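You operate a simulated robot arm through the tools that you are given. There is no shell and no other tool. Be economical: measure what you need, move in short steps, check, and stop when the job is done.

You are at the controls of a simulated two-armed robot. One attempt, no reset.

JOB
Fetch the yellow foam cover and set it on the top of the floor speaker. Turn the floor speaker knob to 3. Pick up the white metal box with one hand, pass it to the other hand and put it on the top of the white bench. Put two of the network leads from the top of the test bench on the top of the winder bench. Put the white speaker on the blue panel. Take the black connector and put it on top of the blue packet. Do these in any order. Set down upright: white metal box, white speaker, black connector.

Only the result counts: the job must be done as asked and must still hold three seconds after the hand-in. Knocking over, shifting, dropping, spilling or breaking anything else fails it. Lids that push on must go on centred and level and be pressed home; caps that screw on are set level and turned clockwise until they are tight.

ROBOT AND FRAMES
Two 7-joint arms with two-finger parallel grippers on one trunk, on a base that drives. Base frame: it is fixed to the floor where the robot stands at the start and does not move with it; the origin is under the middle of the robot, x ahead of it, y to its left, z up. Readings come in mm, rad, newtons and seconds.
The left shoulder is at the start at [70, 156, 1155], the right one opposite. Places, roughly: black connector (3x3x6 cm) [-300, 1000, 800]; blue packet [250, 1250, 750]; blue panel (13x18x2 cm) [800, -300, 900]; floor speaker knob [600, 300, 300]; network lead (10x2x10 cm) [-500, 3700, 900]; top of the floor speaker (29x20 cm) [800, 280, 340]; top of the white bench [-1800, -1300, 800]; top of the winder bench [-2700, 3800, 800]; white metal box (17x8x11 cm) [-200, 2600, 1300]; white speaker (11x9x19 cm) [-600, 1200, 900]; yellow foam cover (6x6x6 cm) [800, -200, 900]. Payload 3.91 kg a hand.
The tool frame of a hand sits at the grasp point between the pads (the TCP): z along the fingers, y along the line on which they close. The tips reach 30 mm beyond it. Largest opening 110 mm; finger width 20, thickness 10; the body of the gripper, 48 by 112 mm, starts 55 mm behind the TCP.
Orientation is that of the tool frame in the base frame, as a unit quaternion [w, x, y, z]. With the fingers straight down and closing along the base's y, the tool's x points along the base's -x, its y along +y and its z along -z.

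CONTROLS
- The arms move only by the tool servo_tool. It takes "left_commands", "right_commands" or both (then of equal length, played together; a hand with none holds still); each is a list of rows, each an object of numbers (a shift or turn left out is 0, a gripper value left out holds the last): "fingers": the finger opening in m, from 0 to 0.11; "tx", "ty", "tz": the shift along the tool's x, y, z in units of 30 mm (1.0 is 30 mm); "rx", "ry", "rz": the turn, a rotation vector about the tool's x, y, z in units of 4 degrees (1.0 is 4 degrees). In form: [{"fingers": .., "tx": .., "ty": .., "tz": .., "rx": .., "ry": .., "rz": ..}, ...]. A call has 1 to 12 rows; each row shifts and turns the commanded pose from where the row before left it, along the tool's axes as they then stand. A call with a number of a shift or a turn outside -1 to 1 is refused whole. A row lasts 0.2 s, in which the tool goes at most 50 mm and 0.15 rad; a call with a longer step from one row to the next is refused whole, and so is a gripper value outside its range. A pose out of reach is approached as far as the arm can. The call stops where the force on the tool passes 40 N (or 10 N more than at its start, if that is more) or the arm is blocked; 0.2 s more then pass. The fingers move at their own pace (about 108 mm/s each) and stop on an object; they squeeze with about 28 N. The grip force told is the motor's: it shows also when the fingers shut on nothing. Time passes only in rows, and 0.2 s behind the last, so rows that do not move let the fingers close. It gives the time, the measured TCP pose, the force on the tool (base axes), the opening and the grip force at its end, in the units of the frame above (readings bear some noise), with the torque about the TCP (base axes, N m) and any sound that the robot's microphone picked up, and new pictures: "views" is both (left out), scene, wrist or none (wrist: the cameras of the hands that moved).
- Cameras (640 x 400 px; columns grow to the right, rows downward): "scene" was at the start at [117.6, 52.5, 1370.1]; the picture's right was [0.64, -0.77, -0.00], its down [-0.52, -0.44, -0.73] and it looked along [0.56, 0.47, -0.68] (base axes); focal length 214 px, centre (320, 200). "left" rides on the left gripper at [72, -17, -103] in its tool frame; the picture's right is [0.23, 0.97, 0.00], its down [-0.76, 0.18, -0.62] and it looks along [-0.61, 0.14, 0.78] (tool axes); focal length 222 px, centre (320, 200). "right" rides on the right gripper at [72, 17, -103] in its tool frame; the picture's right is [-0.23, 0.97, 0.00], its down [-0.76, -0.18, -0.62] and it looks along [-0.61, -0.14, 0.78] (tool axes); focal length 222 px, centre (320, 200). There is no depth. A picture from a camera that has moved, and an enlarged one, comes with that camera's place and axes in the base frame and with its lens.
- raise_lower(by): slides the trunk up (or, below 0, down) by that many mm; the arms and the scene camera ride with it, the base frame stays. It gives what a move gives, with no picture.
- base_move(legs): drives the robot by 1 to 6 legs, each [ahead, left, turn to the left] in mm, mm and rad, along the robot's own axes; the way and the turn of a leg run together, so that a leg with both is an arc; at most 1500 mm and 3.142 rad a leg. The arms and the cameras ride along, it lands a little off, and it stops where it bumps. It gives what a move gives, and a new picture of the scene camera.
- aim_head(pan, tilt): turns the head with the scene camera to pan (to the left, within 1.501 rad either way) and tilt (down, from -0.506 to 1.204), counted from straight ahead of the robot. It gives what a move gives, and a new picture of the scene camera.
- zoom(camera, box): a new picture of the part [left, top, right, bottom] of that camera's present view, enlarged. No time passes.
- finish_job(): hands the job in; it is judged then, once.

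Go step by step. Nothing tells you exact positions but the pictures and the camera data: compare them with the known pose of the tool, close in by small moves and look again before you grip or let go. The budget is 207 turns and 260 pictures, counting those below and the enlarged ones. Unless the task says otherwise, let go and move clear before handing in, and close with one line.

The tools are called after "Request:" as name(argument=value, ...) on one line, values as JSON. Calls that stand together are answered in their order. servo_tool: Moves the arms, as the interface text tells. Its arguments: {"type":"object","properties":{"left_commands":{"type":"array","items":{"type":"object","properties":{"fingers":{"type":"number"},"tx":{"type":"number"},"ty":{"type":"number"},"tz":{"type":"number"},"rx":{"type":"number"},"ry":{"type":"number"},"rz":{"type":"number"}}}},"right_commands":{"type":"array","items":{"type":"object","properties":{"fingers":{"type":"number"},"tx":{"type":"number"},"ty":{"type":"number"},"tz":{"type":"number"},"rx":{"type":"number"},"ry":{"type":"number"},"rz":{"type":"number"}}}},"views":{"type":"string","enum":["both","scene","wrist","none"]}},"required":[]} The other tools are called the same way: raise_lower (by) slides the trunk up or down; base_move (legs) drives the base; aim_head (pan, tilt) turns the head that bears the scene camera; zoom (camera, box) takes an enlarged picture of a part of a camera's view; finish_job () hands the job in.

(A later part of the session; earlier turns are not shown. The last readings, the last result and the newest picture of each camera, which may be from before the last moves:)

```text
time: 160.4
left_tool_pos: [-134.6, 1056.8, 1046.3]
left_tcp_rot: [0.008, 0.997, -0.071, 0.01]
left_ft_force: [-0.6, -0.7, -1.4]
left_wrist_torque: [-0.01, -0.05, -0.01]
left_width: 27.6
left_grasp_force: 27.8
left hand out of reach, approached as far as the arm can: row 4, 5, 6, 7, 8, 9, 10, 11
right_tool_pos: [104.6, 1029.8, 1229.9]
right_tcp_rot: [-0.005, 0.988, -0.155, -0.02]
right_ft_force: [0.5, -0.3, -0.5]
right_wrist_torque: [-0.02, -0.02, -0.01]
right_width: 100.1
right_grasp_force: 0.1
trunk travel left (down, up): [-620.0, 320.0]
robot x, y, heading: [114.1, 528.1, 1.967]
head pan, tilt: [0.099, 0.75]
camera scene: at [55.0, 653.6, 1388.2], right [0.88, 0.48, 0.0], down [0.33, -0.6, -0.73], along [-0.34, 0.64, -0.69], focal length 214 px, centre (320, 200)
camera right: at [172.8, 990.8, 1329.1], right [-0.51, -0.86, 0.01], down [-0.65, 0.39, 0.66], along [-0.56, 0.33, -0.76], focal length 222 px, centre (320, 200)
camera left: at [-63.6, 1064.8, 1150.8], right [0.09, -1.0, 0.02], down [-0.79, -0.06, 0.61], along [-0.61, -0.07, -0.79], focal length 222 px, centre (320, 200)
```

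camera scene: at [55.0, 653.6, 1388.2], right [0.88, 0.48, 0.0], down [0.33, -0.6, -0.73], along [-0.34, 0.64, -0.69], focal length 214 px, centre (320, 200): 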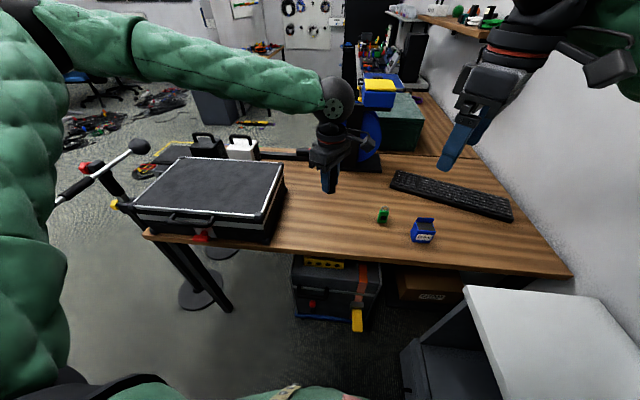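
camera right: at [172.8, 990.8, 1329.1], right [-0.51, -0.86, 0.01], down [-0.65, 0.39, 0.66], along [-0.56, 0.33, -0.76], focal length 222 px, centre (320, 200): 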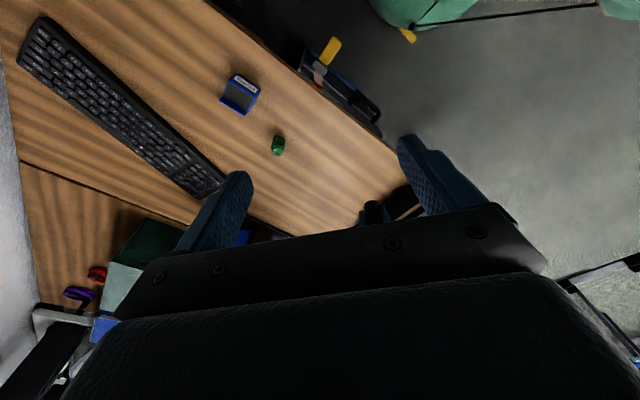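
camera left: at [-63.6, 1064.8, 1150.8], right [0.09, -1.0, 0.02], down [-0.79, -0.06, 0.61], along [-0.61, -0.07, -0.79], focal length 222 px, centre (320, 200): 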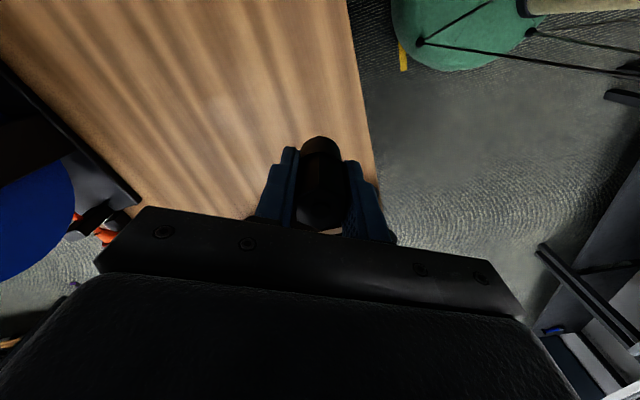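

Request:
servo_tool(left_commands=[{"rz": 1}, {"rz": 1}, {"rz": 1}, {"rz": 1}, {"rz": 1}, {"rz": 1}, {"rz": 1}, {"rz": 1}, {"rz": 1}, {"rz": 1}, {"rz": 1}, {"rz": 1}], views="both")

```text
time: 163.1
left_tool_pos: [-135.8, 1057.7, 1049.6]
left_tcp_rot: [0.003, 0.883, -0.469, 0.011]
left_ft_force: [-0.1, -0.2, 0.1]
left_wrist_torque: [-0.01, -0.01, 0.0]
left_width: 27.6
left_grasp_force: 28.0
right_tool_pos: [105.1, 1031.4, 1231.1]
right_tcp_rot: [-0.006, 0.988, -0.154, -0.021]
right_ft_force: [0.0, 0.9, -0.1]
right_wrist_torque: [0.03, 0.01, 0.04]
right_width: 100.2
right_grasp_force: 0.1
trunk travel left (down, up): [-620.0, 320.0]
robot x, y, heading: [118.1, 529.8, 1.964]
head pan, tilt: [0.099, 0.75]
camera scene: at [56.1, 653.8, 1388.7], right [0.88, 0.48, 0.0], down [0.33, -0.6, -0.73], along [-0.35, 0.64, -0.69], focal length 214 px, centre (320, 200)
camera left: at [-83.6, 1009.8, 1154.5], right [-0.68, -0.73, 0.0], down [-0.58, 0.54, 0.6], along [-0.44, 0.41, -0.8], focal length 222 px, centre (320, 200)
```

scene: 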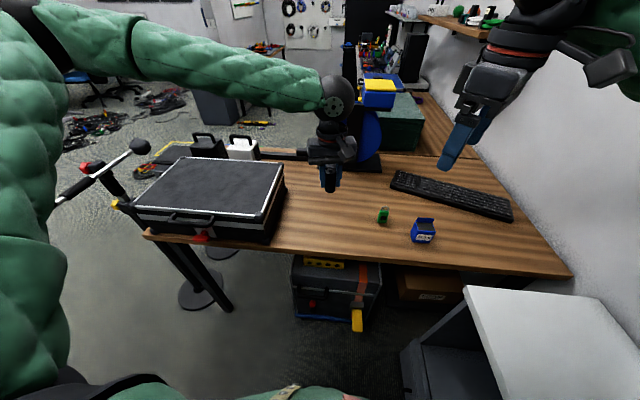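
left: 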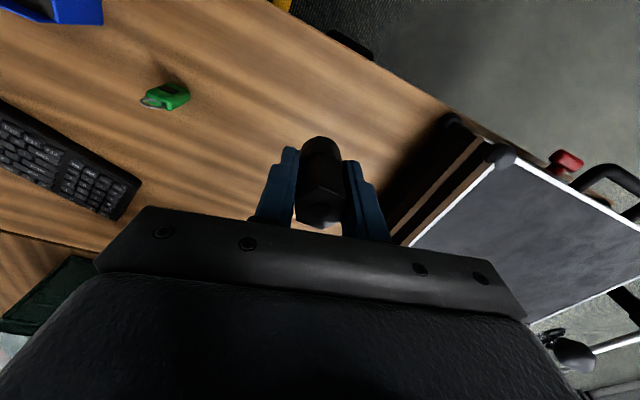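

Request:
servo_tool(left_commands=[{"ty": -1, "tx": 0.15, "tz": 0.3}, {"ty": -1, "tx": 0.15, "tz": 0.3}, {"ty": -1, "tx": 0.15, "tz": 0.3}, {"ty": -1, "tx": 0.15, "tz": 0.2}, {"ty": -1, "tx": 0.15}, {"ty": -1, "tx": 0.15}, {"ty": -1, "tx": 0.15}, {"ty": -1, "tx": 0.15}], views="scene")

```text
time: 164.8
left_tool_pos: [-128.0, 1050.0, 1060.8]
left_tcp_rot: [0.004, 0.883, -0.47, 0.012]
left_ft_force: [-0.6, -0.3, 0.5]
left_wrist_torque: [0.02, -0.02, -0.01]
left_width: 27.4
left_grasp_force: 28.2
left hand out of reach, approached as far as the arm can: row 1, 2, 3, 4, 5, 6, 7, 8
right_tool_pos: [106.6, 1031.1, 1230.6]
right_tcp_rot: [-0.005, 0.988, -0.154, -0.022]
right_ft_force: [0.1, -1.0, -0.9]
right_wrist_torque: [-0.02, 0.02, 0.02]
right_width: 99.9
right_grasp_force: 0.0
trunk travel left (down, up): [-620.0, 320.0]
robot x, y, heading: [112.8, 528.9, 1.971]
head pan, tilt: [0.099, 0.75]
camera scene: at [56.5, 653.6, 1388.8], right [0.88, 0.48, 0.0], down [0.33, -0.6, -0.73], along [-0.35, 0.64, -0.69], focal length 214 px, centre (320, 200)
```

scene: 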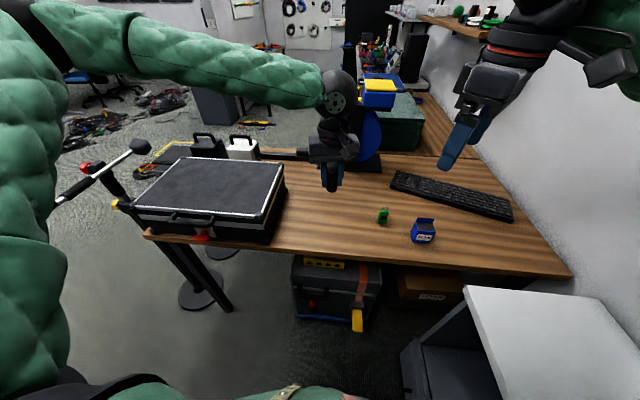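

Request:
servo_tool(left_commands=[{"ty": 1}, {"ty": 1}, {"ty": 1}, {"ty": 1}, {"ty": 1}, {"rz": 0.7}, {"rz": 0.5}], views="scene")

```text
time: 166.4
left_tool_pos: [-251.4, 965.9, 1061.1]
left_tcp_rot: [0.003, 0.862, -0.506, 0.011]
left_ft_force: [0.2, -0.2, -1.6]
left_wrist_torque: [0.01, 0.01, -0.01]
left_width: 27.6
left_grasp_force: 28.3
right_tool_pos: [103.9, 1030.7, 1230.3]
right_tcp_rot: [-0.005, 0.988, -0.154, -0.021]
right_ft_force: [0.3, 0.1, -0.1]
right_wrist_torque: [0.04, -0.03, -0.02]
right_width: 100.0
right_grasp_force: 0.0
trunk travel left (down, up): [-620.0, 320.0]
robot x, y, heading: [117.6, 525.0, 1.968]
head pan, tilt: [0.099, 0.75]
camera scene: at [56.3, 653.9, 1388.7], right [0.88, 0.48, 0.0], down [0.33, -0.6, -0.73], along [-0.35, 0.64, -0.69], focal length 214 px, centre (320, 200)
```

scene: 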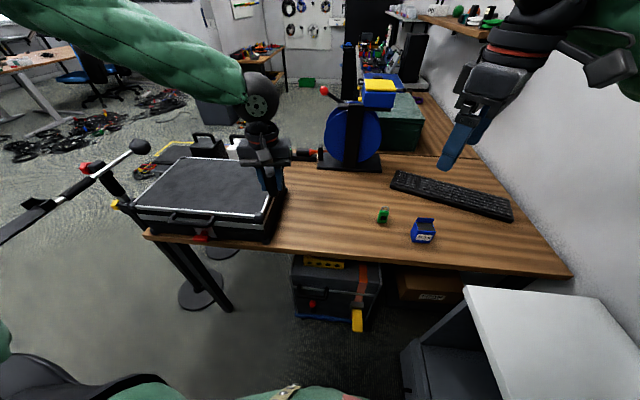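

Request:
servo_tool(left_commands=[{"tx": -1}, {"tx": -1}, {"tx": -1}, {"tx": -1}, {"tx": -1, "ty": -1}, {"ty": -1, "tx": -0.5}, {"ty": -1}, {"ty": -1}, {"ty": -1}, {"ty": -1}, {"ty": -1}, {"ty": -1}], views="scene")

```text
time: 169.1
left_tool_pos: [-202.0, 1149.9, 1074.8]
left_tcp_rot: [0.002, 0.863, -0.505, 0.01]
left_ft_force: [1.1, 0.5, -0.9]
left_wrist_torque: [0.01, 0.01, 0.0]
left_width: 27.5
left_grasp_force: 27.6
left hand out of reach, approached as far as the arm can: row 9, 10, 11, 12
right_tool_pos: [106.1, 1031.5, 1230.4]
right_tcp_rot: [-0.005, 0.988, -0.154, -0.023]
right_ft_force: [0.5, 0.3, 0.9]
right_wrist_torque: [-0.03, 0.02, -0.01]
right_width: 100.2
right_grasp_force: 0.0
trunk travel left (down, up): [-620.0, 320.0]
robot x, y, heading: [114.1, 527.2, 1.969]
head pan, tilt: [0.099, 0.75]
camera scene: at [56.8, 653.4, 1388.7], right [0.88, 0.48, 0.0], down [0.33, -0.6, -0.73], along [-0.35, 0.64, -0.69], focal length 214 px, centre (320, 200)
```

scene: 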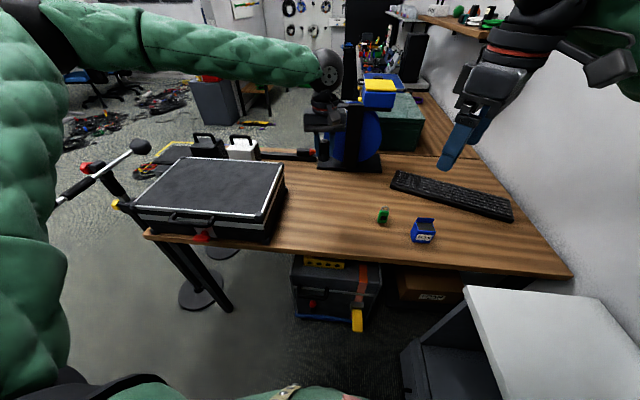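

The left hand can't cross further right. I'll set the connector down in the middle of the desk and take it with the right hand for the packet.

Request:
servo_tool(left_commands=[{"tx": 1, "ty": 0.5}, {"tx": 1, "ty": 0.3}, {"tz": 1}, {"tz": 1}, {"tz": 1}, {"tz": 1}, {"tz": 1}, {"tz": 1}, {"tz": 0.8}], views="both")

```text
time: 171.1
left_tool_pos: [-216.0, 1063.8, 887.7]
left_tcp_rot: [0.001, 0.862, -0.506, 0.011]
left_ft_force: [0.1, 0.2, -0.5]
left_wrist_torque: [-0.03, -0.01, 0.01]
left_width: 27.7
left_grasp_force: 28.8
left hand out of reach, approached as far as the arm can: row 7, 8, 9
right_tool_pos: [106.0, 1031.4, 1230.3]
right_tcp_rot: [-0.005, 0.988, -0.153, -0.021]
right_ft_force: [0.2, -1.1, 0.5]
right_wrist_torque: [-0.01, 0.0, 0.04]
right_width: 99.7
right_grasp_force: 0.1
trunk travel left (down, up): [-620.0, 320.0]
robot x, y, heading: [116.3, 524.5, 1.975]
head pan, tilt: [0.099, 0.75]
camera scene: at [56.5, 653.7, 1388.6], right [0.88, 0.48, 0.0], down [0.33, -0.6, -0.73], along [-0.35, 0.64, -0.69], focal length 214 px, centre (320, 200)
camera left: at [-168.9, 1010.2, 993.6], right [-0.74, -0.67, 0.0], down [-0.54, 0.59, 0.61], along [-0.41, 0.45, -0.8], focal length 222 px, centre (320, 200)
```

scene: 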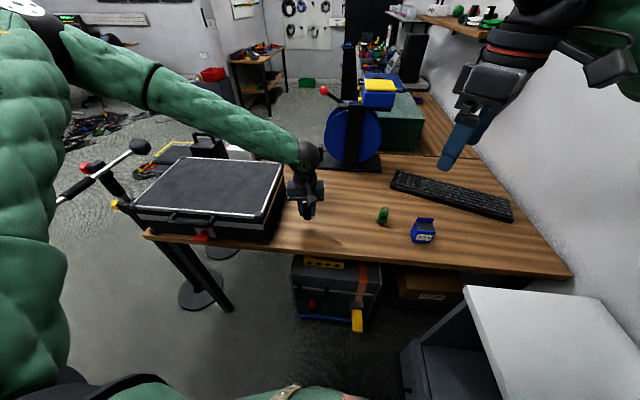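
left: 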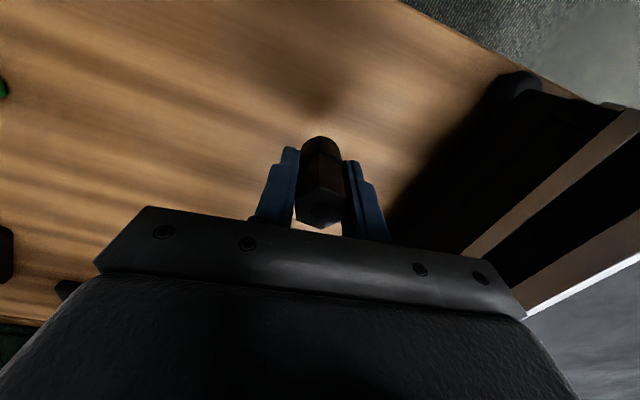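

I lower the trunk to bring the connector down to the desk (contact expected at TCP z≈839).

Request:
raise_lower(by=-42)

```text
time: 171.9
left_tool_pos: [-211.0, 1059.5, 851.2]
left_tcp_rot: [0.0, 0.861, -0.509, 0.007]
left_ft_force: [-0.4, -1.0, -0.3]
left_wrist_torque: [-0.02, 0.01, -0.01]
left_width: 27.5
left_grasp_force: 28.1
right_tool_pos: [112.5, 1023.5, 1191.2]
right_tcp_rot: [-0.008, 0.987, -0.157, -0.024]
right_ft_force: [0.3, 0.7, 1.1]
right_wrist_torque: [0.01, 0.03, 0.0]
right_width: 99.8
right_grasp_force: 0.0
trunk travel left (down, up): [-578.0, 362.0]
robot x, y, heading: [121.3, 523.0, 1.961]
head pan, tilt: [0.099, 0.75]
```

Request:
raise_lower(by=-9)

Request:
raise_lower(by=-3)

```text
time: 172.5
left_tool_pos: [-210.3, 1060.1, 842.8]
left_tcp_rot: [0.001, 0.861, -0.508, 0.009]
left_ft_force: [-0.7, 0.4, -1.1]
left_wrist_torque: [0.0, -0.01, 0.02]
left_width: 27.6
left_grasp_force: 28.4
right_tool_pos: [111.8, 1024.3, 1181.4]
right_tcp_rot: [-0.008, 0.987, -0.157, -0.023]
right_ft_force: [-0.1, 0.1, -0.2]
right_wrist_torque: [0.02, 0.01, 0.01]
right_width: 99.7
right_grasp_force: 0.1
trunk travel left (down, up): [-569.0, 371.0]
robot x, y, heading: [114.9, 527.9, 1.966]
head pan, tilt: [0.099, 0.75]
```

```text
time: 173.0
left_tool_pos: [-210.7, 1060.9, 840.9]
left_tcp_rot: [0.0, 0.861, -0.508, 0.009]
left_ft_force: [-1.9, -0.8, 12.4]
left_wrist_torque: [-0.03, 0.23, 0.01]
left_width: 27.6
left_grasp_force: 28.3
right_tool_pos: [111.9, 1023.4, 1179.0]
right_tcp_rot: [-0.008, 0.987, -0.158, -0.025]
right_ft_force: [1.1, 0.0, -0.7]
right_wrist_torque: [0.02, 0.0, 0.02]
right_width: 99.9
right_grasp_force: 0.1
trunk travel left (down, up): [-566.0, 374.0]
robot x, y, heading: [114.4, 524.5, 1.965]
head pan, tilt: [0.099, 0.75]
```

Contact felt. I open, and rise with the trunk.

Request:
servo_tool(left_commands=[{"fingers": 0.05}, {"fingers": 0.065}, {}], views="wrist")

Request:
raise_lower(by=120)

```text
time: 173.8
left_tool_pos: [-210.0, 1060.4, 838.4]
left_tcp_rot: [0.001, 0.861, -0.508, 0.009]
left_ft_force: [0.0, 0.8, 0.9]
left_wrist_torque: [0.0, 0.01, 0.0]
left_width: 64.9
left_grasp_force: 0.0
right_tool_pos: [112.8, 1023.1, 1179.9]
right_tcp_rot: [-0.008, 0.987, -0.157, -0.024]
right_ft_force: [-0.7, 0.9, -0.4]
right_wrist_torque: [0.02, 0.0, 0.0]
right_width: 99.9
right_grasp_force: 0.1
trunk travel left (down, up): [-566.0, 374.0]
robot x, y, heading: [115.1, 526.9, 1.968]
head pan, tilt: [0.099, 0.75]
camera left: at [-163.5, 1006.3, 943.6], right [-0.74, -0.67, 0.0], down [-0.53, 0.59, 0.61], along [-0.41, 0.46, -0.79], focal length 222 px, centre (320, 200)
```

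left: 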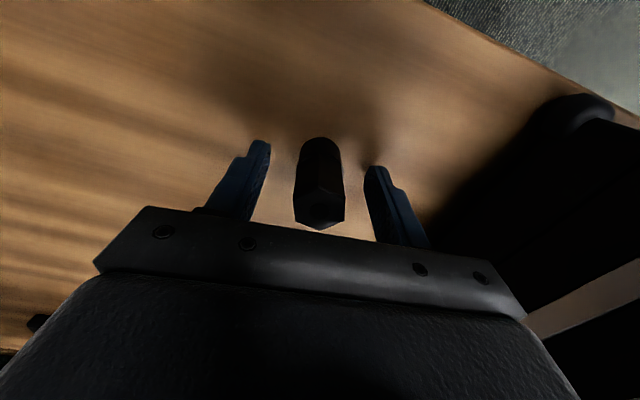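

```text
time: 175.5
left_tool_pos: [-214.5, 1060.1, 920.7]
left_tcp_rot: [0.004, 0.866, -0.501, 0.008]
left_ft_force: [1.1, 0.5, 0.3]
left_wrist_torque: [0.0, 0.01, -0.01]
left_width: 65.4
left_grasp_force: 0.1
right_tool_pos: [107.7, 1032.8, 1249.1]
right_tcp_rot: [0.007, 0.989, -0.145, -0.019]
right_ft_force: [0.6, -0.5, -0.1]
right_wrist_torque: [0.03, 0.0, 0.0]
right_width: 100.1
right_grasp_force: 0.0
trunk travel left (down, up): [-649.0, 291.0]
robot x, y, heading: [118.3, 525.4, 1.987]
head pan, tilt: [0.099, 0.75]
stopped: the arm was blocked; the commanded pose is now the measured one
```

The right elbow seems to hit the shelf from below. I lift the left hand by itself and lower the trunk slightly again.

Request:
servo_tool(left_commands=[{"tz": -1}, {"tz": -1}, {"tz": -1}, {"tz": -1}, {"ty": 1, "tz": -0.5}, {"ty": 1, "tz": -0.5}, {"ty": 1, "tz": -0.5}, {"ty": 1}], views="none")

Request:
raise_lower(by=-60)

Request:
aim_head(pan=-1.1, tilt=0.5)

```text
time: 177.3
left_tool_pos: [-322.0, 1006.6, 1082.0]
left_tcp_rot: [0.006, 0.866, -0.5, 0.01]
left_ft_force: [-0.6, -0.3, -0.3]
left_wrist_torque: [0.02, -0.04, 0.0]
left_width: 64.9
left_grasp_force: 0.0
right_tool_pos: [106.5, 1035.9, 1250.0]
right_tcp_rot: [0.005, 0.989, -0.147, -0.02]
right_ft_force: [0.5, 0.0, 0.0]
right_wrist_torque: [0.0, 0.01, -0.03]
right_width: 99.9
right_grasp_force: 0.1
trunk travel left (down, up): [-649.0, 291.0]
robot x, y, heading: [118.3, 525.7, 1.98]
head pan, tilt: [0.099, 0.75]
```

```text
time: 178.3
left_tool_pos: [-323.3, 999.0, 1027.3]
left_tcp_rot: [0.001, 0.864, -0.504, 0.007]
left_ft_force: [0.5, 0.7, 0.5]
left_wrist_torque: [0.03, 0.02, 0.0]
left_width: 65.1
left_grasp_force: 0.1
right_tool_pos: [106.9, 1021.1, 1197.4]
right_tcp_rot: [-0.001, 0.988, -0.151, -0.019]
right_ft_force: [0.3, 1.0, -0.5]
right_wrist_torque: [0.03, 0.0, -0.01]
right_width: 99.7
right_grasp_force: 0.0
trunk travel left (down, up): [-589.0, 351.0]
robot x, y, heading: [115.1, 524.7, 1.97]
head pan, tilt: [0.099, 0.75]
```

```text
time: 179.7
left_tool_pos: [-322.7, 1000.2, 1026.5]
left_tcp_rot: [0.001, 0.863, -0.505, 0.007]
left_ft_force: [-0.5, 0.2, -0.7]
left_wrist_torque: [0.01, -0.01, -0.02]
left_width: 64.6
left_grasp_force: 0.0
right_tool_pos: [107.5, 1022.8, 1195.8]
right_tcp_rot: [-0.001, 0.988, -0.152, -0.019]
right_ft_force: [-0.5, -1.2, -0.2]
right_wrist_torque: [0.01, 0.01, 0.0]
right_width: 100.1
right_grasp_force: 0.0
trunk travel left (down, up): [-589.0, 351.0]
robot x, y, heading: [115.3, 526.9, 1.973]
head pan, tilt: [-1.1, 0.499]
camera scene: at [158.6, 642.4, 1380.7], right [0.77, -0.64, 0.0], down [-0.31, -0.37, -0.88], along [0.56, 0.67, -0.48], focal length 214 px, centre (320, 200)
```

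scene: 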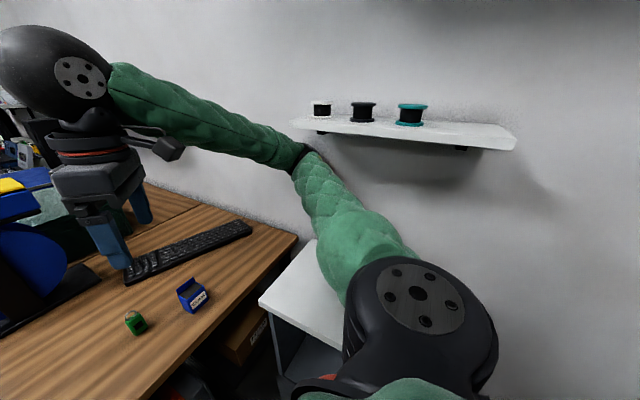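

Spools are still fine; I lower the trunk a bit and turn left 0.35 so the right hand can take the connector, and the elbow leaves the shelf.

Request:
raise_lower(by=-40)

Request:
base_move(legs=[[0, 0, 0.35]])

Request:
aim_head(pan=-0.1, tilt=0.75)

```text
time: 180.5
left_tool_pos: [-321.8, 999.8, 985.7]
left_tcp_rot: [0.001, 0.863, -0.505, 0.007]
left_ft_force: [0.2, -0.7, 0.4]
left_wrist_torque: [0.0, -0.02, 0.0]
left_width: 64.9
left_grasp_force: 0.1
right_tool_pos: [106.8, 1022.7, 1156.1]
right_tcp_rot: [-0.001, 0.988, -0.151, -0.02]
right_ft_force: [0.8, 0.3, 0.0]
right_wrist_torque: [-0.02, 0.03, -0.02]
right_width: 99.9
right_grasp_force: 0.1
trunk travel left (down, up): [-549.0, 391.0]
robot x, y, heading: [118.7, 530.7, 1.973]
head pan, tilt: [-1.1, 0.499]
```

```text
time: 182.0
left_tool_pos: [-460.0, 819.1, 985.7]
left_tcp_rot: [-0.001, 0.938, -0.346, 0.008]
left_ft_force: [-0.2, -0.2, 0.8]
left_wrist_torque: [0.01, -0.03, 0.02]
left_width: 64.7
left_grasp_force: 0.1
right_tool_pos: [-63.9, 988.0, 1156.3]
right_tcp_rot: [0.002, 1.0, 0.023, -0.019]
right_ft_force: [1.0, 0.1, 1.1]
right_wrist_torque: [0.02, -0.03, 0.02]
right_width: 99.9
right_grasp_force: 0.1
trunk travel left (down, up): [-549.0, 391.0]
robot x, y, heading: [116.8, 528.0, 2.326]
head pan, tilt: [-1.1, 0.499]
camera scene: at [115.7, 648.0, 1340.8], right [0.94, -0.34, 0.0], down [-0.16, -0.45, -0.88], along [0.3, 0.83, -0.48], focal length 214 px, centre (320, 200)
```

scene: 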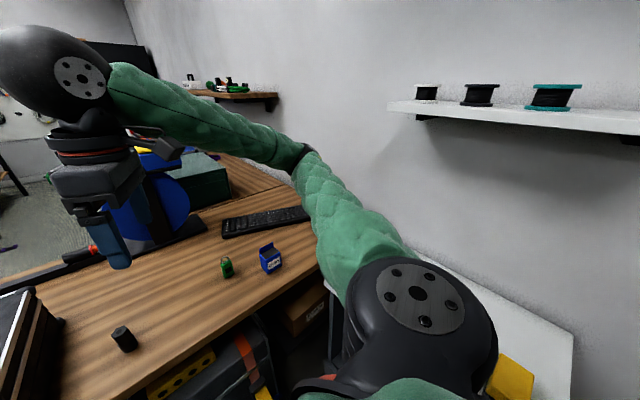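

```text
time: 183.3
left_tool_pos: [-457.8, 819.4, 987.7]
left_tcp_rot: [-0.001, 0.938, -0.345, 0.007]
left_ft_force: [-0.2, 0.2, -0.9]
left_wrist_torque: [-0.04, 0.0, 0.01]
left_width: 65.3
left_grasp_force: 0.2
right_tool_pos: [-62.0, 989.6, 1157.5]
right_tcp_rot: [0.002, 1.0, 0.024, -0.019]
right_ft_force: [-0.6, -0.1, 0.5]
right_wrist_torque: [0.0, 0.04, -0.01]
right_width: 100.2
right_grasp_force: 0.0
trunk travel left (down, up): [-549.0, 391.0]
robot x, y, heading: [116.4, 527.2, 2.327]
head pan, tilt: [-0.099, 0.75]
camera scene: at [35.0, 628.9, 1318.8], right [0.79, 0.61, 0.0], down [0.41, -0.54, -0.73], along [-0.44, 0.58, -0.68], focal length 214 px, centre (320, 200)
```

scene: 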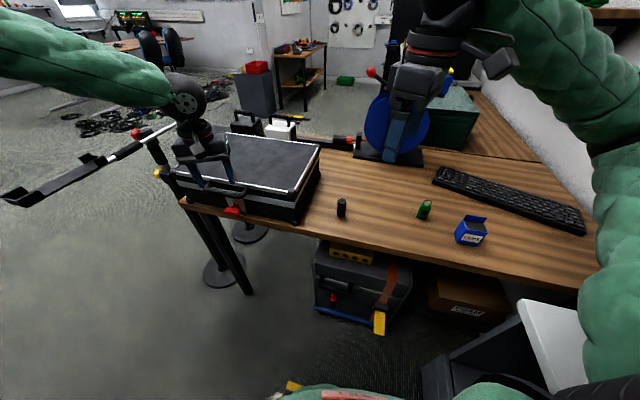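

Request:
servo_tool(right_commands=[{"tx": -0.55, "ty": -0.32, "tz": 0.95, "fingers": 0.065}, {"tx": -0.55, "ty": -0.32, "tz": 0.95}, {"tx": -0.55, "ty": -0.32, "tz": 0.95}, {"tx": -0.55, "ty": -0.32, "tz": 0.95}, {"tx": -0.55, "ty": -0.32, "tz": 0.95}, {"tx": -0.55, "ty": -0.32, "tz": 0.95}, {"tx": -0.55, "ty": -0.32, "tz": 0.95}, {"tx": -0.55, "ty": -0.32, "tz": 0.95}], views="both")

```text
time: 185.1
left_tool_pos: [-458.7, 821.2, 985.1]
left_tcp_rot: [0.0, 0.938, -0.346, 0.009]
left_ft_force: [-0.1, 0.7, 0.0]
left_wrist_torque: [0.02, -0.03, 0.04]
left_width: 65.1
left_grasp_force: 0.0
right_tool_pos: [-207.6, 1061.8, 929.8]
right_tcp_rot: [0.002, 1.0, 0.023, -0.02]
right_ft_force: [0.3, -0.1, -0.3]
right_wrist_torque: [-0.02, 0.0, -0.01]
right_width: 64.7
right_grasp_force: 0.0
trunk travel left (down, up): [-549.0, 391.0]
robot x, y, heading: [118.8, 528.5, 2.324]
head pan, tilt: [-0.099, 0.75]
camera scene: at [34.1, 629.3, 1318.7], right [0.79, 0.61, 0.0], down [0.42, -0.54, -0.73], along [-0.44, 0.58, -0.68], focal length 214 px, centre (320, 200)
camera right: at [-131.1, 1048.4, 1030.5], right [-0.18, -0.98, 0.01], down [-0.75, 0.15, 0.65], along [-0.64, 0.11, -0.76], focal length 222 px, centre (320, 200)
```

scene: 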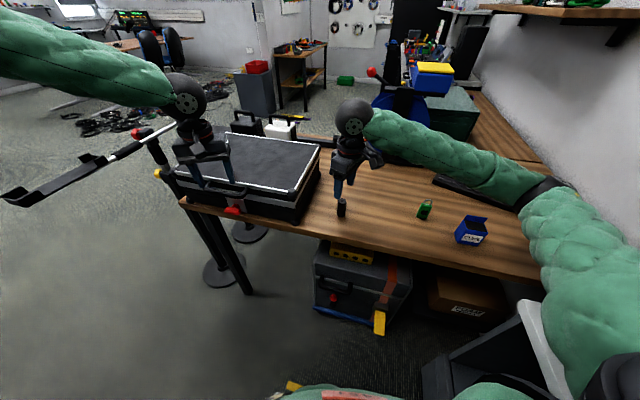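
right: 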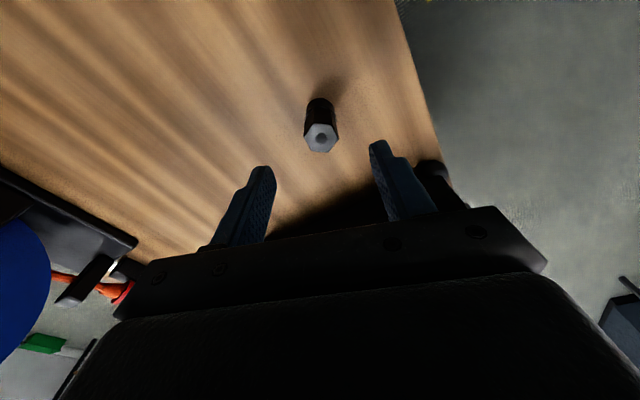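

Request:
servo_tool(right_commands=[{"tz": 0.9}, {"tz": 0.9}, {"tz": 0.9}, {"tz": 0.1}, {"fingers": 0.02}, {}, {}], views="wrist")

```text
time: 186.7
left_tool_pos: [-459.0, 819.4, 985.7]
left_tcp_rot: [-0.001, 0.938, -0.346, 0.008]
left_ft_force: [0.2, -0.6, -0.1]
left_wrist_torque: [0.01, 0.03, -0.03]
left_width: 65.0
left_grasp_force: 0.1
right_tool_pos: [-210.7, 1058.4, 848.5]
right_tcp_rot: [0.002, 1.0, 0.024, -0.019]
right_ft_force: [-0.7, 0.4, 1.4]
right_wrist_torque: [0.06, 0.07, 0.02]
right_width: 27.5
right_grasp_force: 28.2
trunk travel left (down, up): [-549.0, 391.0]
robot x, y, heading: [116.6, 524.2, 2.328]
head pan, tilt: [-0.099, 0.75]
camera right: at [-134.2, 1045.0, 949.3], right [-0.18, -0.98, 0.01], down [-0.74, 0.14, 0.65], along [-0.64, 0.11, -0.76], focal length 222 px, centre (320, 200)
```

right: 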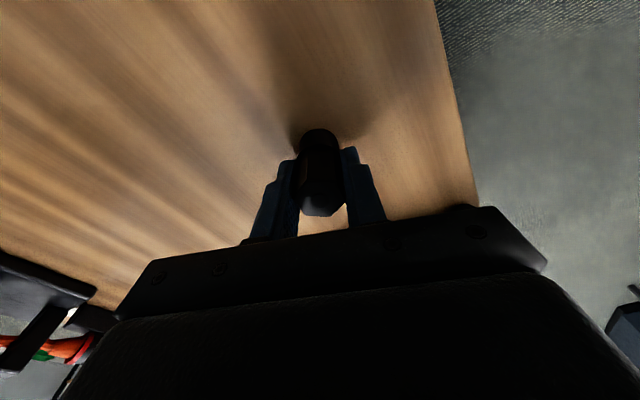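

Request:
servo_tool(right_commands=[{"tz": -0.6}, {"tz": -0.9}, {"tz": -0.9}, {"tz": -0.9}, {"tz": -0.9}, {"tz": -0.9}, {"tx": 0.9, "ty": -0.36}, {"tx": 0.9, "ty": -0.36}, {"tx": 0.9, "ty": -0.36}, {"tx": 0.9, "ty": -0.36}, {"tx": 0.9, "ty": -0.36}, {"tx": 0.9, "ty": -0.36}], views="none")

Request:
servo_tool(right_commands=[{"tx": 0.9, "ty": -0.36}, {"tx": 0.9, "ty": -0.36}, {"tx": 0.9, "ty": -0.36}, {"tx": 0.9, "ty": -0.36}, {}], views="both")

```text
time: 189.3
left_tool_pos: [-456.7, 819.5, 987.5]
left_tcp_rot: [-0.001, 0.939, -0.345, 0.007]
left_ft_force: [-0.3, -0.6, -0.1]
left_wrist_torque: [0.04, 0.04, 0.01]
left_width: 64.8
left_grasp_force: 0.1
right_tool_pos: [-42.8, 1132.3, 993.0]
right_tcp_rot: [0.002, 0.999, 0.025, -0.02]
right_ft_force: [0.5, -0.2, -0.2]
right_wrist_torque: [-0.02, 0.03, -0.01]
right_width: 27.7
right_grasp_force: 28.0
trunk travel left (down, up): [-549.0, 391.0]
robot x, y, heading: [115.4, 528.2, 2.325]
head pan, tilt: [-0.099, 0.75]
```

```text
time: 190.5
left_tool_pos: [-466.2, 818.2, 981.4]
left_tcp_rot: [-0.001, 0.939, -0.344, 0.011]
left_ft_force: [-0.8, 0.1, 0.1]
left_wrist_torque: [0.0, -0.02, -0.01]
left_width: 64.9
left_grasp_force: 0.0
right_tool_pos: [51.1, 1180.2, 988.2]
right_tcp_rot: [0.004, 0.999, 0.028, -0.017]
right_ft_force: [0.6, 0.4, 0.2]
right_wrist_torque: [-0.01, -0.01, 0.0]
right_width: 27.4
right_grasp_force: 28.2
trunk travel left (down, up): [-549.0, 391.0]
robot x, y, heading: [112.3, 532.1, 2.322]
head pan, tilt: [-0.099, 0.75]
camera scene: at [25.2, 629.0, 1317.8], right [0.79, 0.61, 0.01], down [0.42, -0.54, -0.73], along [-0.44, 0.58, -0.69], focal length 214 px, centre (320, 200)
camera right: at [127.7, 1168.0, 1088.8], right [-0.17, -0.98, 0.01], down [-0.75, 0.14, 0.65], along [-0.64, 0.1, -0.76], focal length 222 px, centre (320, 200)
```

scene: 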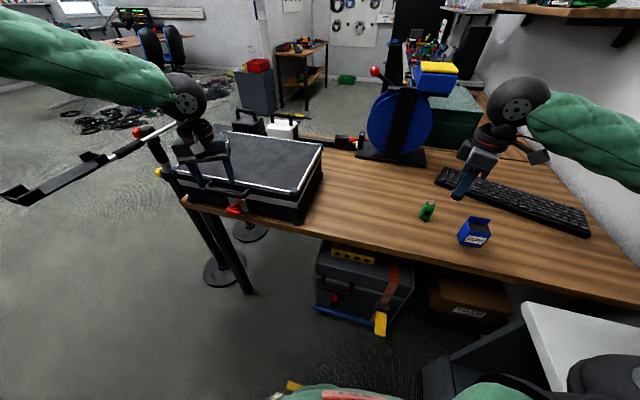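
right: 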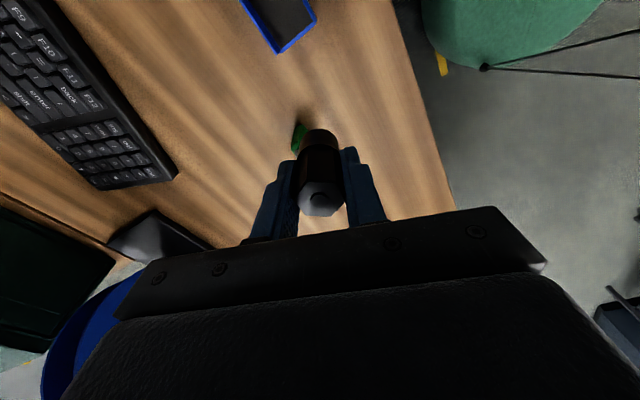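

Request:
aim_head(pan=-1.2, tilt=0.6)

```text
time: 191.8
left_tool_pos: [-465.9, 817.1, 982.4]
left_tcp_rot: [-0.003, 0.939, -0.343, 0.012]
left_ft_force: [-0.2, -0.6, -0.3]
left_wrist_torque: [-0.04, 0.02, 0.01]
left_width: 65.1
left_grasp_force: 0.0
right_tool_pos: [51.3, 1180.4, 988.3]
right_tcp_rot: [0.003, 1.0, 0.027, -0.016]
right_ft_force: [-0.3, 0.5, -1.2]
right_wrist_torque: [0.0, 0.01, 0.0]
right_width: 27.6
right_grasp_force: 28.2
trunk travel left (down, up): [-549.0, 391.0]
robot x, y, heading: [116.2, 524.6, 2.325]
head pan, tilt: [-1.201, 0.6]
camera scene: at [114.1, 642.8, 1331.5], right [0.9, -0.43, 0.01], down [-0.24, -0.51, -0.83], along [0.36, 0.75, -0.56], focal length 214 px, centre (320, 200)
```

scene: 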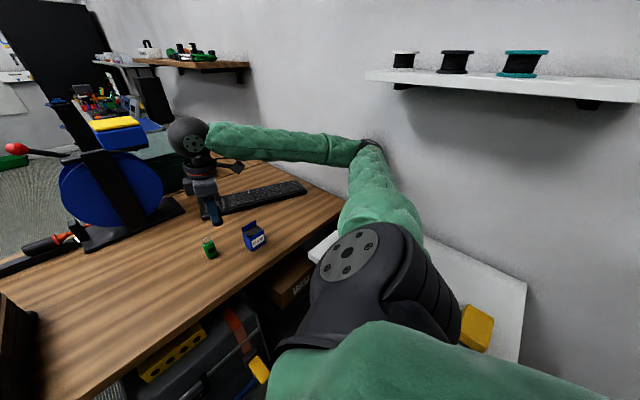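

The right elbow now touches the bare wall. I reposition the base away from the wall and turned right, so the elbow has room; left hand raised first.

Request:
servo_tool(left_commands=[{"tz": -0.9}, {"tz": -0.9}, {"tz": -0.9}, {"tz": -0.9}], views="none")

Request:
base_move(legs=[[100, 101, -0.3], [46, 135, -0.615]])

Request:
aim_head(pan=-0.1, tilt=0.7)

```text
time: 192.8
left_tool_pos: [-466.1, 818.0, 1090.8]
left_tcp_rot: [-0.003, 0.939, -0.343, 0.012]
left_ft_force: [0.4, 0.3, 0.3]
left_wrist_torque: [0.0, -0.04, 0.0]
left_width: 65.2
left_grasp_force: 0.1
right_tool_pos: [50.3, 1179.4, 988.6]
right_tcp_rot: [0.003, 0.999, 0.027, -0.016]
right_ft_force: [-0.5, 0.3, -1.3]
right_wrist_torque: [-0.05, -0.01, -0.02]
right_width: 27.2
right_grasp_force: 28.0
trunk travel left (down, up): [-549.0, 391.0]
robot x, y, heading: [122.1, 528.5, 2.327]
head pan, tilt: [-1.201, 0.6]
```

```text
time: 195.9
left_tool_pos: [-262.2, 1217.7, 1093.9]
left_tcp_rot: [-0.003, -0.679, 0.734, -0.007]
left_ft_force: [-0.2, -0.6, 0.0]
left_wrist_torque: [0.01, 0.0, 0.02]
left_width: 65.0
left_grasp_force: 0.0
right_tool_pos: [335.0, 1009.1, 989.7]
right_tcp_rot: [-0.006, 0.902, -0.432, -0.019]
right_ft_force: [-0.7, 0.3, -0.7]
right_wrist_torque: [0.03, 0.0, 0.0]
right_width: 27.3
right_grasp_force: 28.2
trunk travel left (down, up): [-549.0, 391.0]
robot x, y, heading: [-168.9, 580.7, 1.38]
head pan, tilt: [-1.201, 0.6]
camera scene: at [-61.7, 645.2, 1331.6], right [0.18, -0.98, 0.0], down [-0.56, -0.1, -0.82], along [0.81, 0.15, -0.57], focal length 214 px, centre (320, 200)
```

scene: 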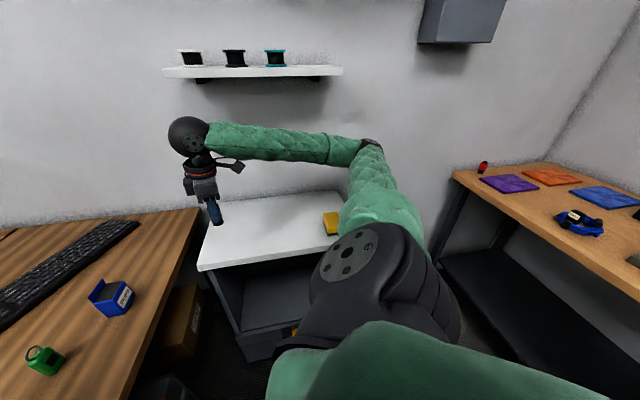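

```text
time: 197.2
left_tool_pos: [-262.8, 1218.0, 1094.8]
left_tcp_rot: [-0.003, -0.679, 0.734, -0.007]
left_ft_force: [-0.2, -0.1, -0.4]
left_wrist_torque: [0.0, -0.01, 0.02]
left_width: 64.9
left_grasp_force: 0.0
right_tool_pos: [333.9, 1008.8, 989.8]
right_tcp_rot: [-0.007, 0.901, -0.433, -0.018]
right_ft_force: [-0.3, 0.0, 0.2]
right_wrist_torque: [-0.01, -0.05, -0.01]
right_width: 27.4
right_grasp_force: 27.9
trunk travel left (down, up): [-549.0, 391.0]
robot x, y, heading: [-161.3, 579.5, 1.384]
head pan, tilt: [-0.099, 0.7]
camera scene: at [-124.4, 710.6, 1323.0], right [0.96, -0.29, 0.0], down [-0.18, -0.62, -0.76], along [0.22, 0.73, -0.64], focal length 214 px, centre (320, 200)
```

scene: 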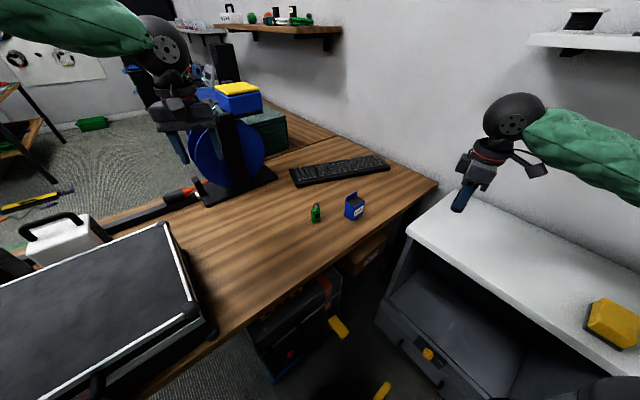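

Request:
zoom(camera="scene", box=[300, 170, 400, 240])

```text
5.71 times, centred on (350, 205) of scene
camera zoom: at [-124.4, 710.6, 1323.0], right [0.96, -0.29, 0.0], down [-0.18, -0.62, -0.76], along [0.22, 0.73, -0.64], focal length 1226 px, centre (149, 171)
```

zoom: 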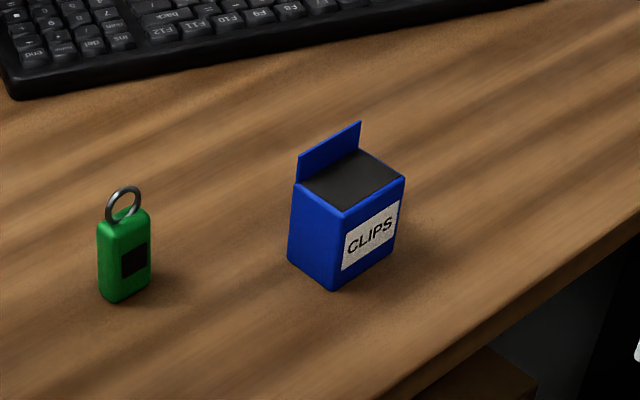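

Request:
servo_tool(right_commands=[{"tx": -0.98, "ty": 0.09}, {"tx": -0.98, "ty": 0.09}, {"tx": -0.98, "ty": 0.09}, {"tx": -0.98, "ty": 0.09}, {"tx": -0.98, "ty": 0.09}, {"tx": -0.98, "ty": 0.09}, {"tx": -0.98, "ty": 0.09}, {"tx": -0.98, "ty": 0.09}, {"tx": -0.98, "ty": 0.09}, {}], views="both")

Request:
zoom(camera="scene", box=[300, 150, 400, 240])

```text
time: 199.4
left_tool_pos: [-262.2, 1218.2, 1095.7]
left_tcp_rot: [-0.003, -0.679, 0.734, -0.007]
left_ft_force: [0.0, -0.5, 0.0]
left_wrist_torque: [0.02, 0.02, -0.03]
left_width: 65.1
left_grasp_force: 0.1
right_tool_pos: [153.1, 1198.4, 999.5]
right_tcp_rot: [-0.007, 0.901, -0.433, -0.018]
right_ft_force: [1.2, 0.1, -0.5]
right_wrist_torque: [0.04, 0.02, 0.01]
right_width: 27.5
right_grasp_force: 28.0
trunk travel left (down, up): [-549.0, 391.0]
robot x, y, heading: [-159.8, 579.5, 1.38]
head pan, tilt: [-0.099, 0.7]
camera scene: at [-124.0, 710.2, 1323.1], right [0.96, -0.28, 0.0], down [-0.18, -0.62, -0.76], along [0.22, 0.73, -0.64], focal length 214 px, centre (320, 200)
camera right: at [188.0, 1128.8, 1099.1], right [-0.9, -0.43, 0.01], down [-0.32, 0.69, 0.65], along [-0.29, 0.58, -0.76], focal length 222 px, centre (320, 200)
```

scene: 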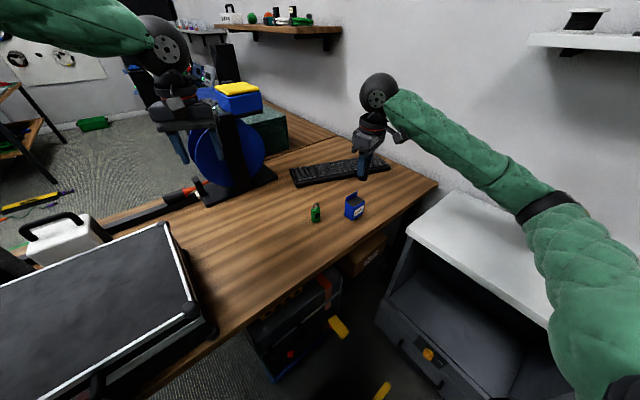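
right: 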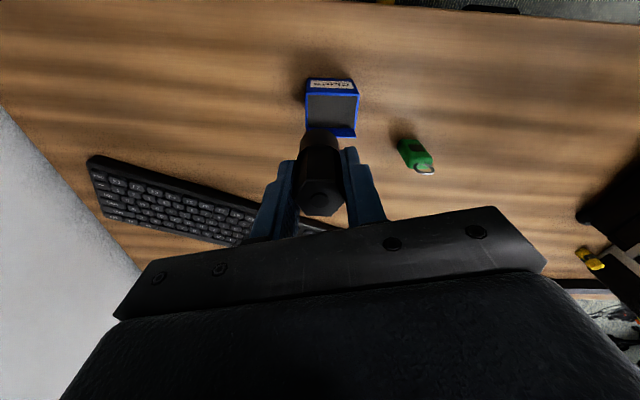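

```text
4.44 times, centred on (350, 195) of scene
camera zoom: at [-124.0, 710.2, 1323.1], right [0.96, -0.28, 0.0], down [-0.18, -0.62, -0.76], along [0.22, 0.73, -0.64], focal length 953 px, centre (187, 222)
```

zoom: 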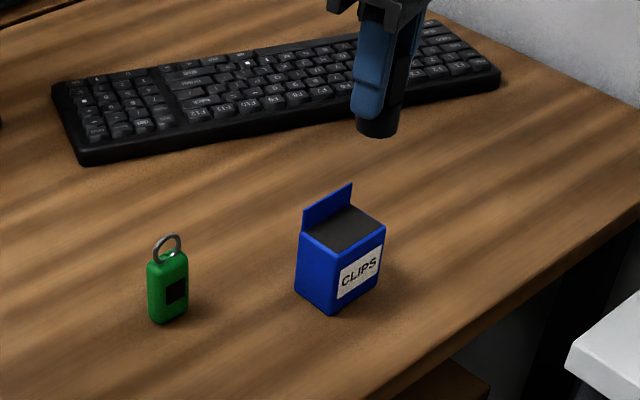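

Request:
servo_tool(right_commands=[{"ty": 0.45}, {"tz": 0.8}, {"tz": 0.8}, {"tz": 0.6}, {}], views="wrist")

Request:
zoom(camera="scene", box=[310, 160, 390, 230])

```text
time: 200.7
left_tool_pos: [-262.6, 1219.0, 1094.9]
left_tcp_rot: [-0.002, -0.679, 0.734, -0.007]
left_ft_force: [-0.4, 0.3, -0.1]
left_wrist_torque: [-0.03, -0.01, 0.02]
left_width: 64.8
left_grasp_force: 0.0
right_tool_pos: [139.6, 1192.4, 933.8]
right_tcp_rot: [-0.007, 0.902, -0.432, -0.018]
right_ft_force: [-0.4, 0.7, -0.8]
right_wrist_torque: [0.01, 0.0, -0.01]
right_width: 27.6
right_grasp_force: 28.4
trunk travel left (down, up): [-549.0, 391.0]
robot x, y, heading: [-161.1, 582.6, 1.386]
head pan, tilt: [-0.099, 0.7]
camera right: at [174.1, 1122.2, 1033.2], right [-0.9, -0.43, 0.01], down [-0.32, 0.69, 0.65], along [-0.29, 0.58, -0.76], focal length 222 px, centre (320, 200)
```

right: 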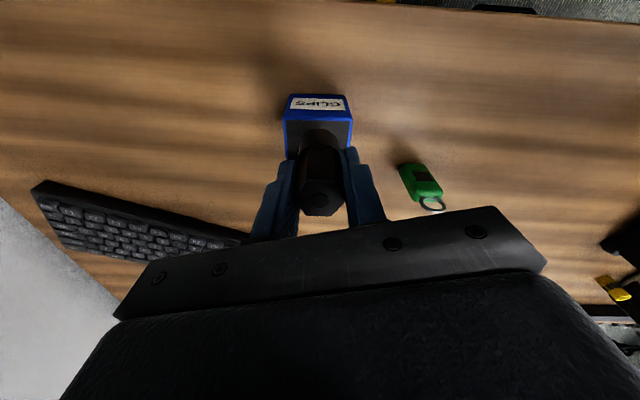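

```text
5.71 times, centred on (350, 195) of scene
camera zoom: at [-124.9, 710.7, 1323.0], right [0.96, -0.28, 0.0], down [-0.18, -0.62, -0.76], along [0.22, 0.73, -0.64], focal length 1226 px, centre (149, 229)
```

zoom: 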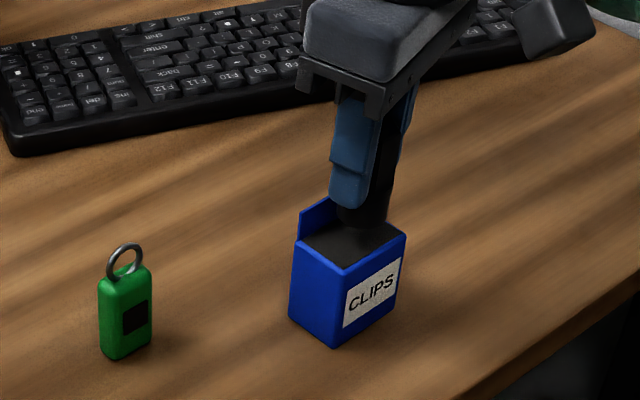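

Request:
servo_tool(right_commands=[{"tz": 0.2}, {}], views="none")

Request:
servo_tool(right_commands=[{"tz": 0.15}, {}], views="none")

Request:
zoom(camera="scene", box=[320, 170, 380, 230])

```text
time: 201.2
left_tool_pos: [-262.1, 1218.6, 1094.8]
left_tcp_rot: [-0.003, -0.678, 0.735, -0.008]
left_ft_force: [-0.2, 0.5, 0.2]
left_wrist_torque: [0.0, 0.02, 0.02]
left_width: 64.9
left_grasp_force: 0.1
right_tool_pos: [138.9, 1192.4, 927.4]
right_tcp_rot: [-0.007, 0.902, -0.432, -0.019]
right_ft_force: [-0.3, 0.5, -1.2]
right_wrist_torque: [-0.01, -0.02, -0.03]
right_width: 27.5
right_grasp_force: 27.8
trunk travel left (down, up): [-549.0, 391.0]
robot x, y, heading: [-163.6, 581.2, 1.384]
head pan, tilt: [-0.099, 0.7]
```

```text
time: 201.8
left_tool_pos: [-260.9, 1218.3, 1094.4]
left_tcp_rot: [-0.002, -0.678, 0.735, -0.006]
left_ft_force: [0.3, -0.2, -0.9]
left_wrist_torque: [0.01, 0.01, -0.03]
left_width: 65.1
left_grasp_force: 0.0
right_tool_pos: [139.1, 1191.8, 923.2]
right_tcp_rot: [-0.007, 0.902, -0.432, -0.018]
right_ft_force: [-1.0, 0.3, -0.9]
right_wrist_torque: [0.01, 0.02, -0.03]
right_width: 27.5
right_grasp_force: 27.6
trunk travel left (down, up): [-549.0, 391.0]
robot x, y, heading: [-160.8, 579.4, 1.388]
head pan, tilt: [-0.099, 0.7]
```

```text
6.67 times, centred on (350, 200) of scene
camera zoom: at [-124.7, 710.7, 1323.0], right [0.96, -0.28, 0.0], down [-0.18, -0.62, -0.76], along [0.22, 0.73, -0.64], focal length 1430 px, centre (120, 200)
```

zoom: 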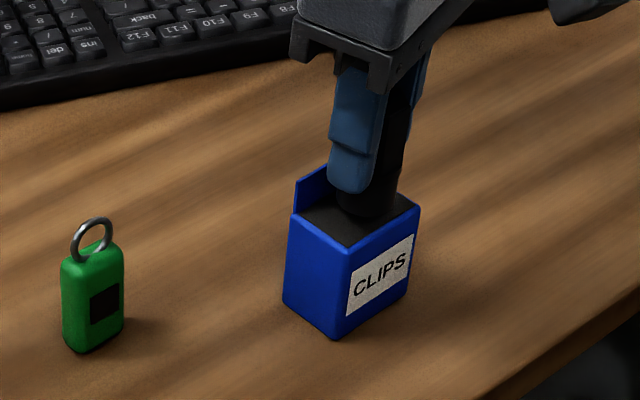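

Request:
servo_tool(right_commands=[{"tx": -0.08, "ty": 0.1}, {"tz": 0.12}, {}], views="none")

Request:
servo_tool(right_commands=[{"tz": 0.1}, {}], views="none")

Request:
servo_tool(right_commands=[{"tz": 0.1}, {}], views="none")

Request:
zoom(camera="scene", box=[320, 170, 380, 230])

```text
time: 202.7
left_tool_pos: [-261.7, 1218.3, 1095.2]
left_tcp_rot: [-0.003, -0.679, 0.734, -0.007]
left_ft_force: [-0.1, -0.6, 0.4]
left_wrist_torque: [0.02, 0.0, 0.02]
left_width: 64.8
left_grasp_force: 0.1
right_tool_pos: [134.3, 1192.9, 920.7]
right_tcp_rot: [-0.007, 0.902, -0.432, -0.017]
right_ft_force: [-0.4, -1.3, -1.0]
right_wrist_torque: [-0.02, -0.02, -0.02]
right_width: 27.5
right_grasp_force: 28.1
trunk travel left (down, up): [-549.0, 391.0]
robot x, y, heading: [-161.2, 580.5, 1.381]
head pan, tilt: [-0.099, 0.7]
```

```text
time: 203.2
left_tool_pos: [-261.4, 1219.5, 1095.4]
left_tcp_rot: [-0.002, -0.679, 0.734, -0.007]
left_ft_force: [-0.3, -0.3, -0.8]
left_wrist_torque: [-0.03, 0.01, -0.02]
left_width: 65.1
left_grasp_force: 0.1
right_tool_pos: [133.6, 1195.2, 917.1]
right_tcp_rot: [-0.006, 0.902, -0.432, -0.018]
right_ft_force: [0.2, -0.3, -0.7]
right_wrist_torque: [0.01, -0.03, 0.0]
right_width: 27.6
right_grasp_force: 27.8
trunk travel left (down, up): [-549.0, 391.0]
robot x, y, heading: [-160.3, 579.6, 1.384]
head pan, tilt: [-0.099, 0.7]
```

```text
time: 203.8
left_tool_pos: [-261.7, 1218.5, 1094.4]
left_tcp_rot: [-0.003, -0.679, 0.734, -0.008]
left_ft_force: [-0.6, 0.1, 0.6]
left_wrist_torque: [-0.01, 0.04, 0.02]
left_width: 65.1
left_grasp_force: 0.0
right_tool_pos: [134.6, 1195.0, 914.3]
right_tcp_rot: [-0.006, 0.901, -0.433, -0.018]
right_ft_force: [0.0, 0.6, -0.6]
right_wrist_torque: [0.03, 0.01, -0.01]
right_width: 27.3
right_grasp_force: 28.0
trunk travel left (down, up): [-549.0, 391.0]
robot x, y, heading: [-162.8, 578.8, 1.381]
head pan, tilt: [-0.099, 0.7]
```

```text
6.67 times, centred on (350, 200) of scene
camera zoom: at [-124.7, 710.8, 1323.0], right [0.96, -0.28, 0.0], down [-0.18, -0.62, -0.76], along [0.22, 0.73, -0.64], focal length 1430 px, centre (120, 200)
```

zoom: 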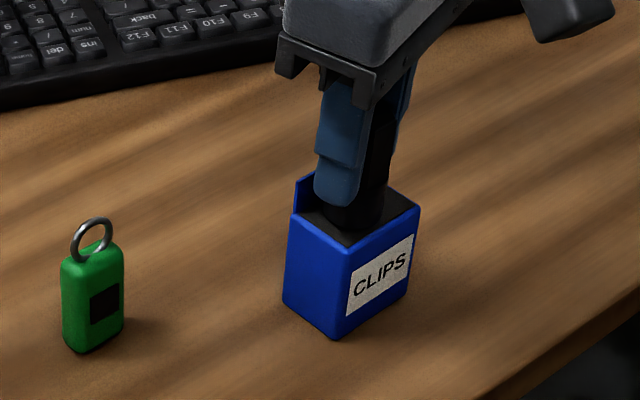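

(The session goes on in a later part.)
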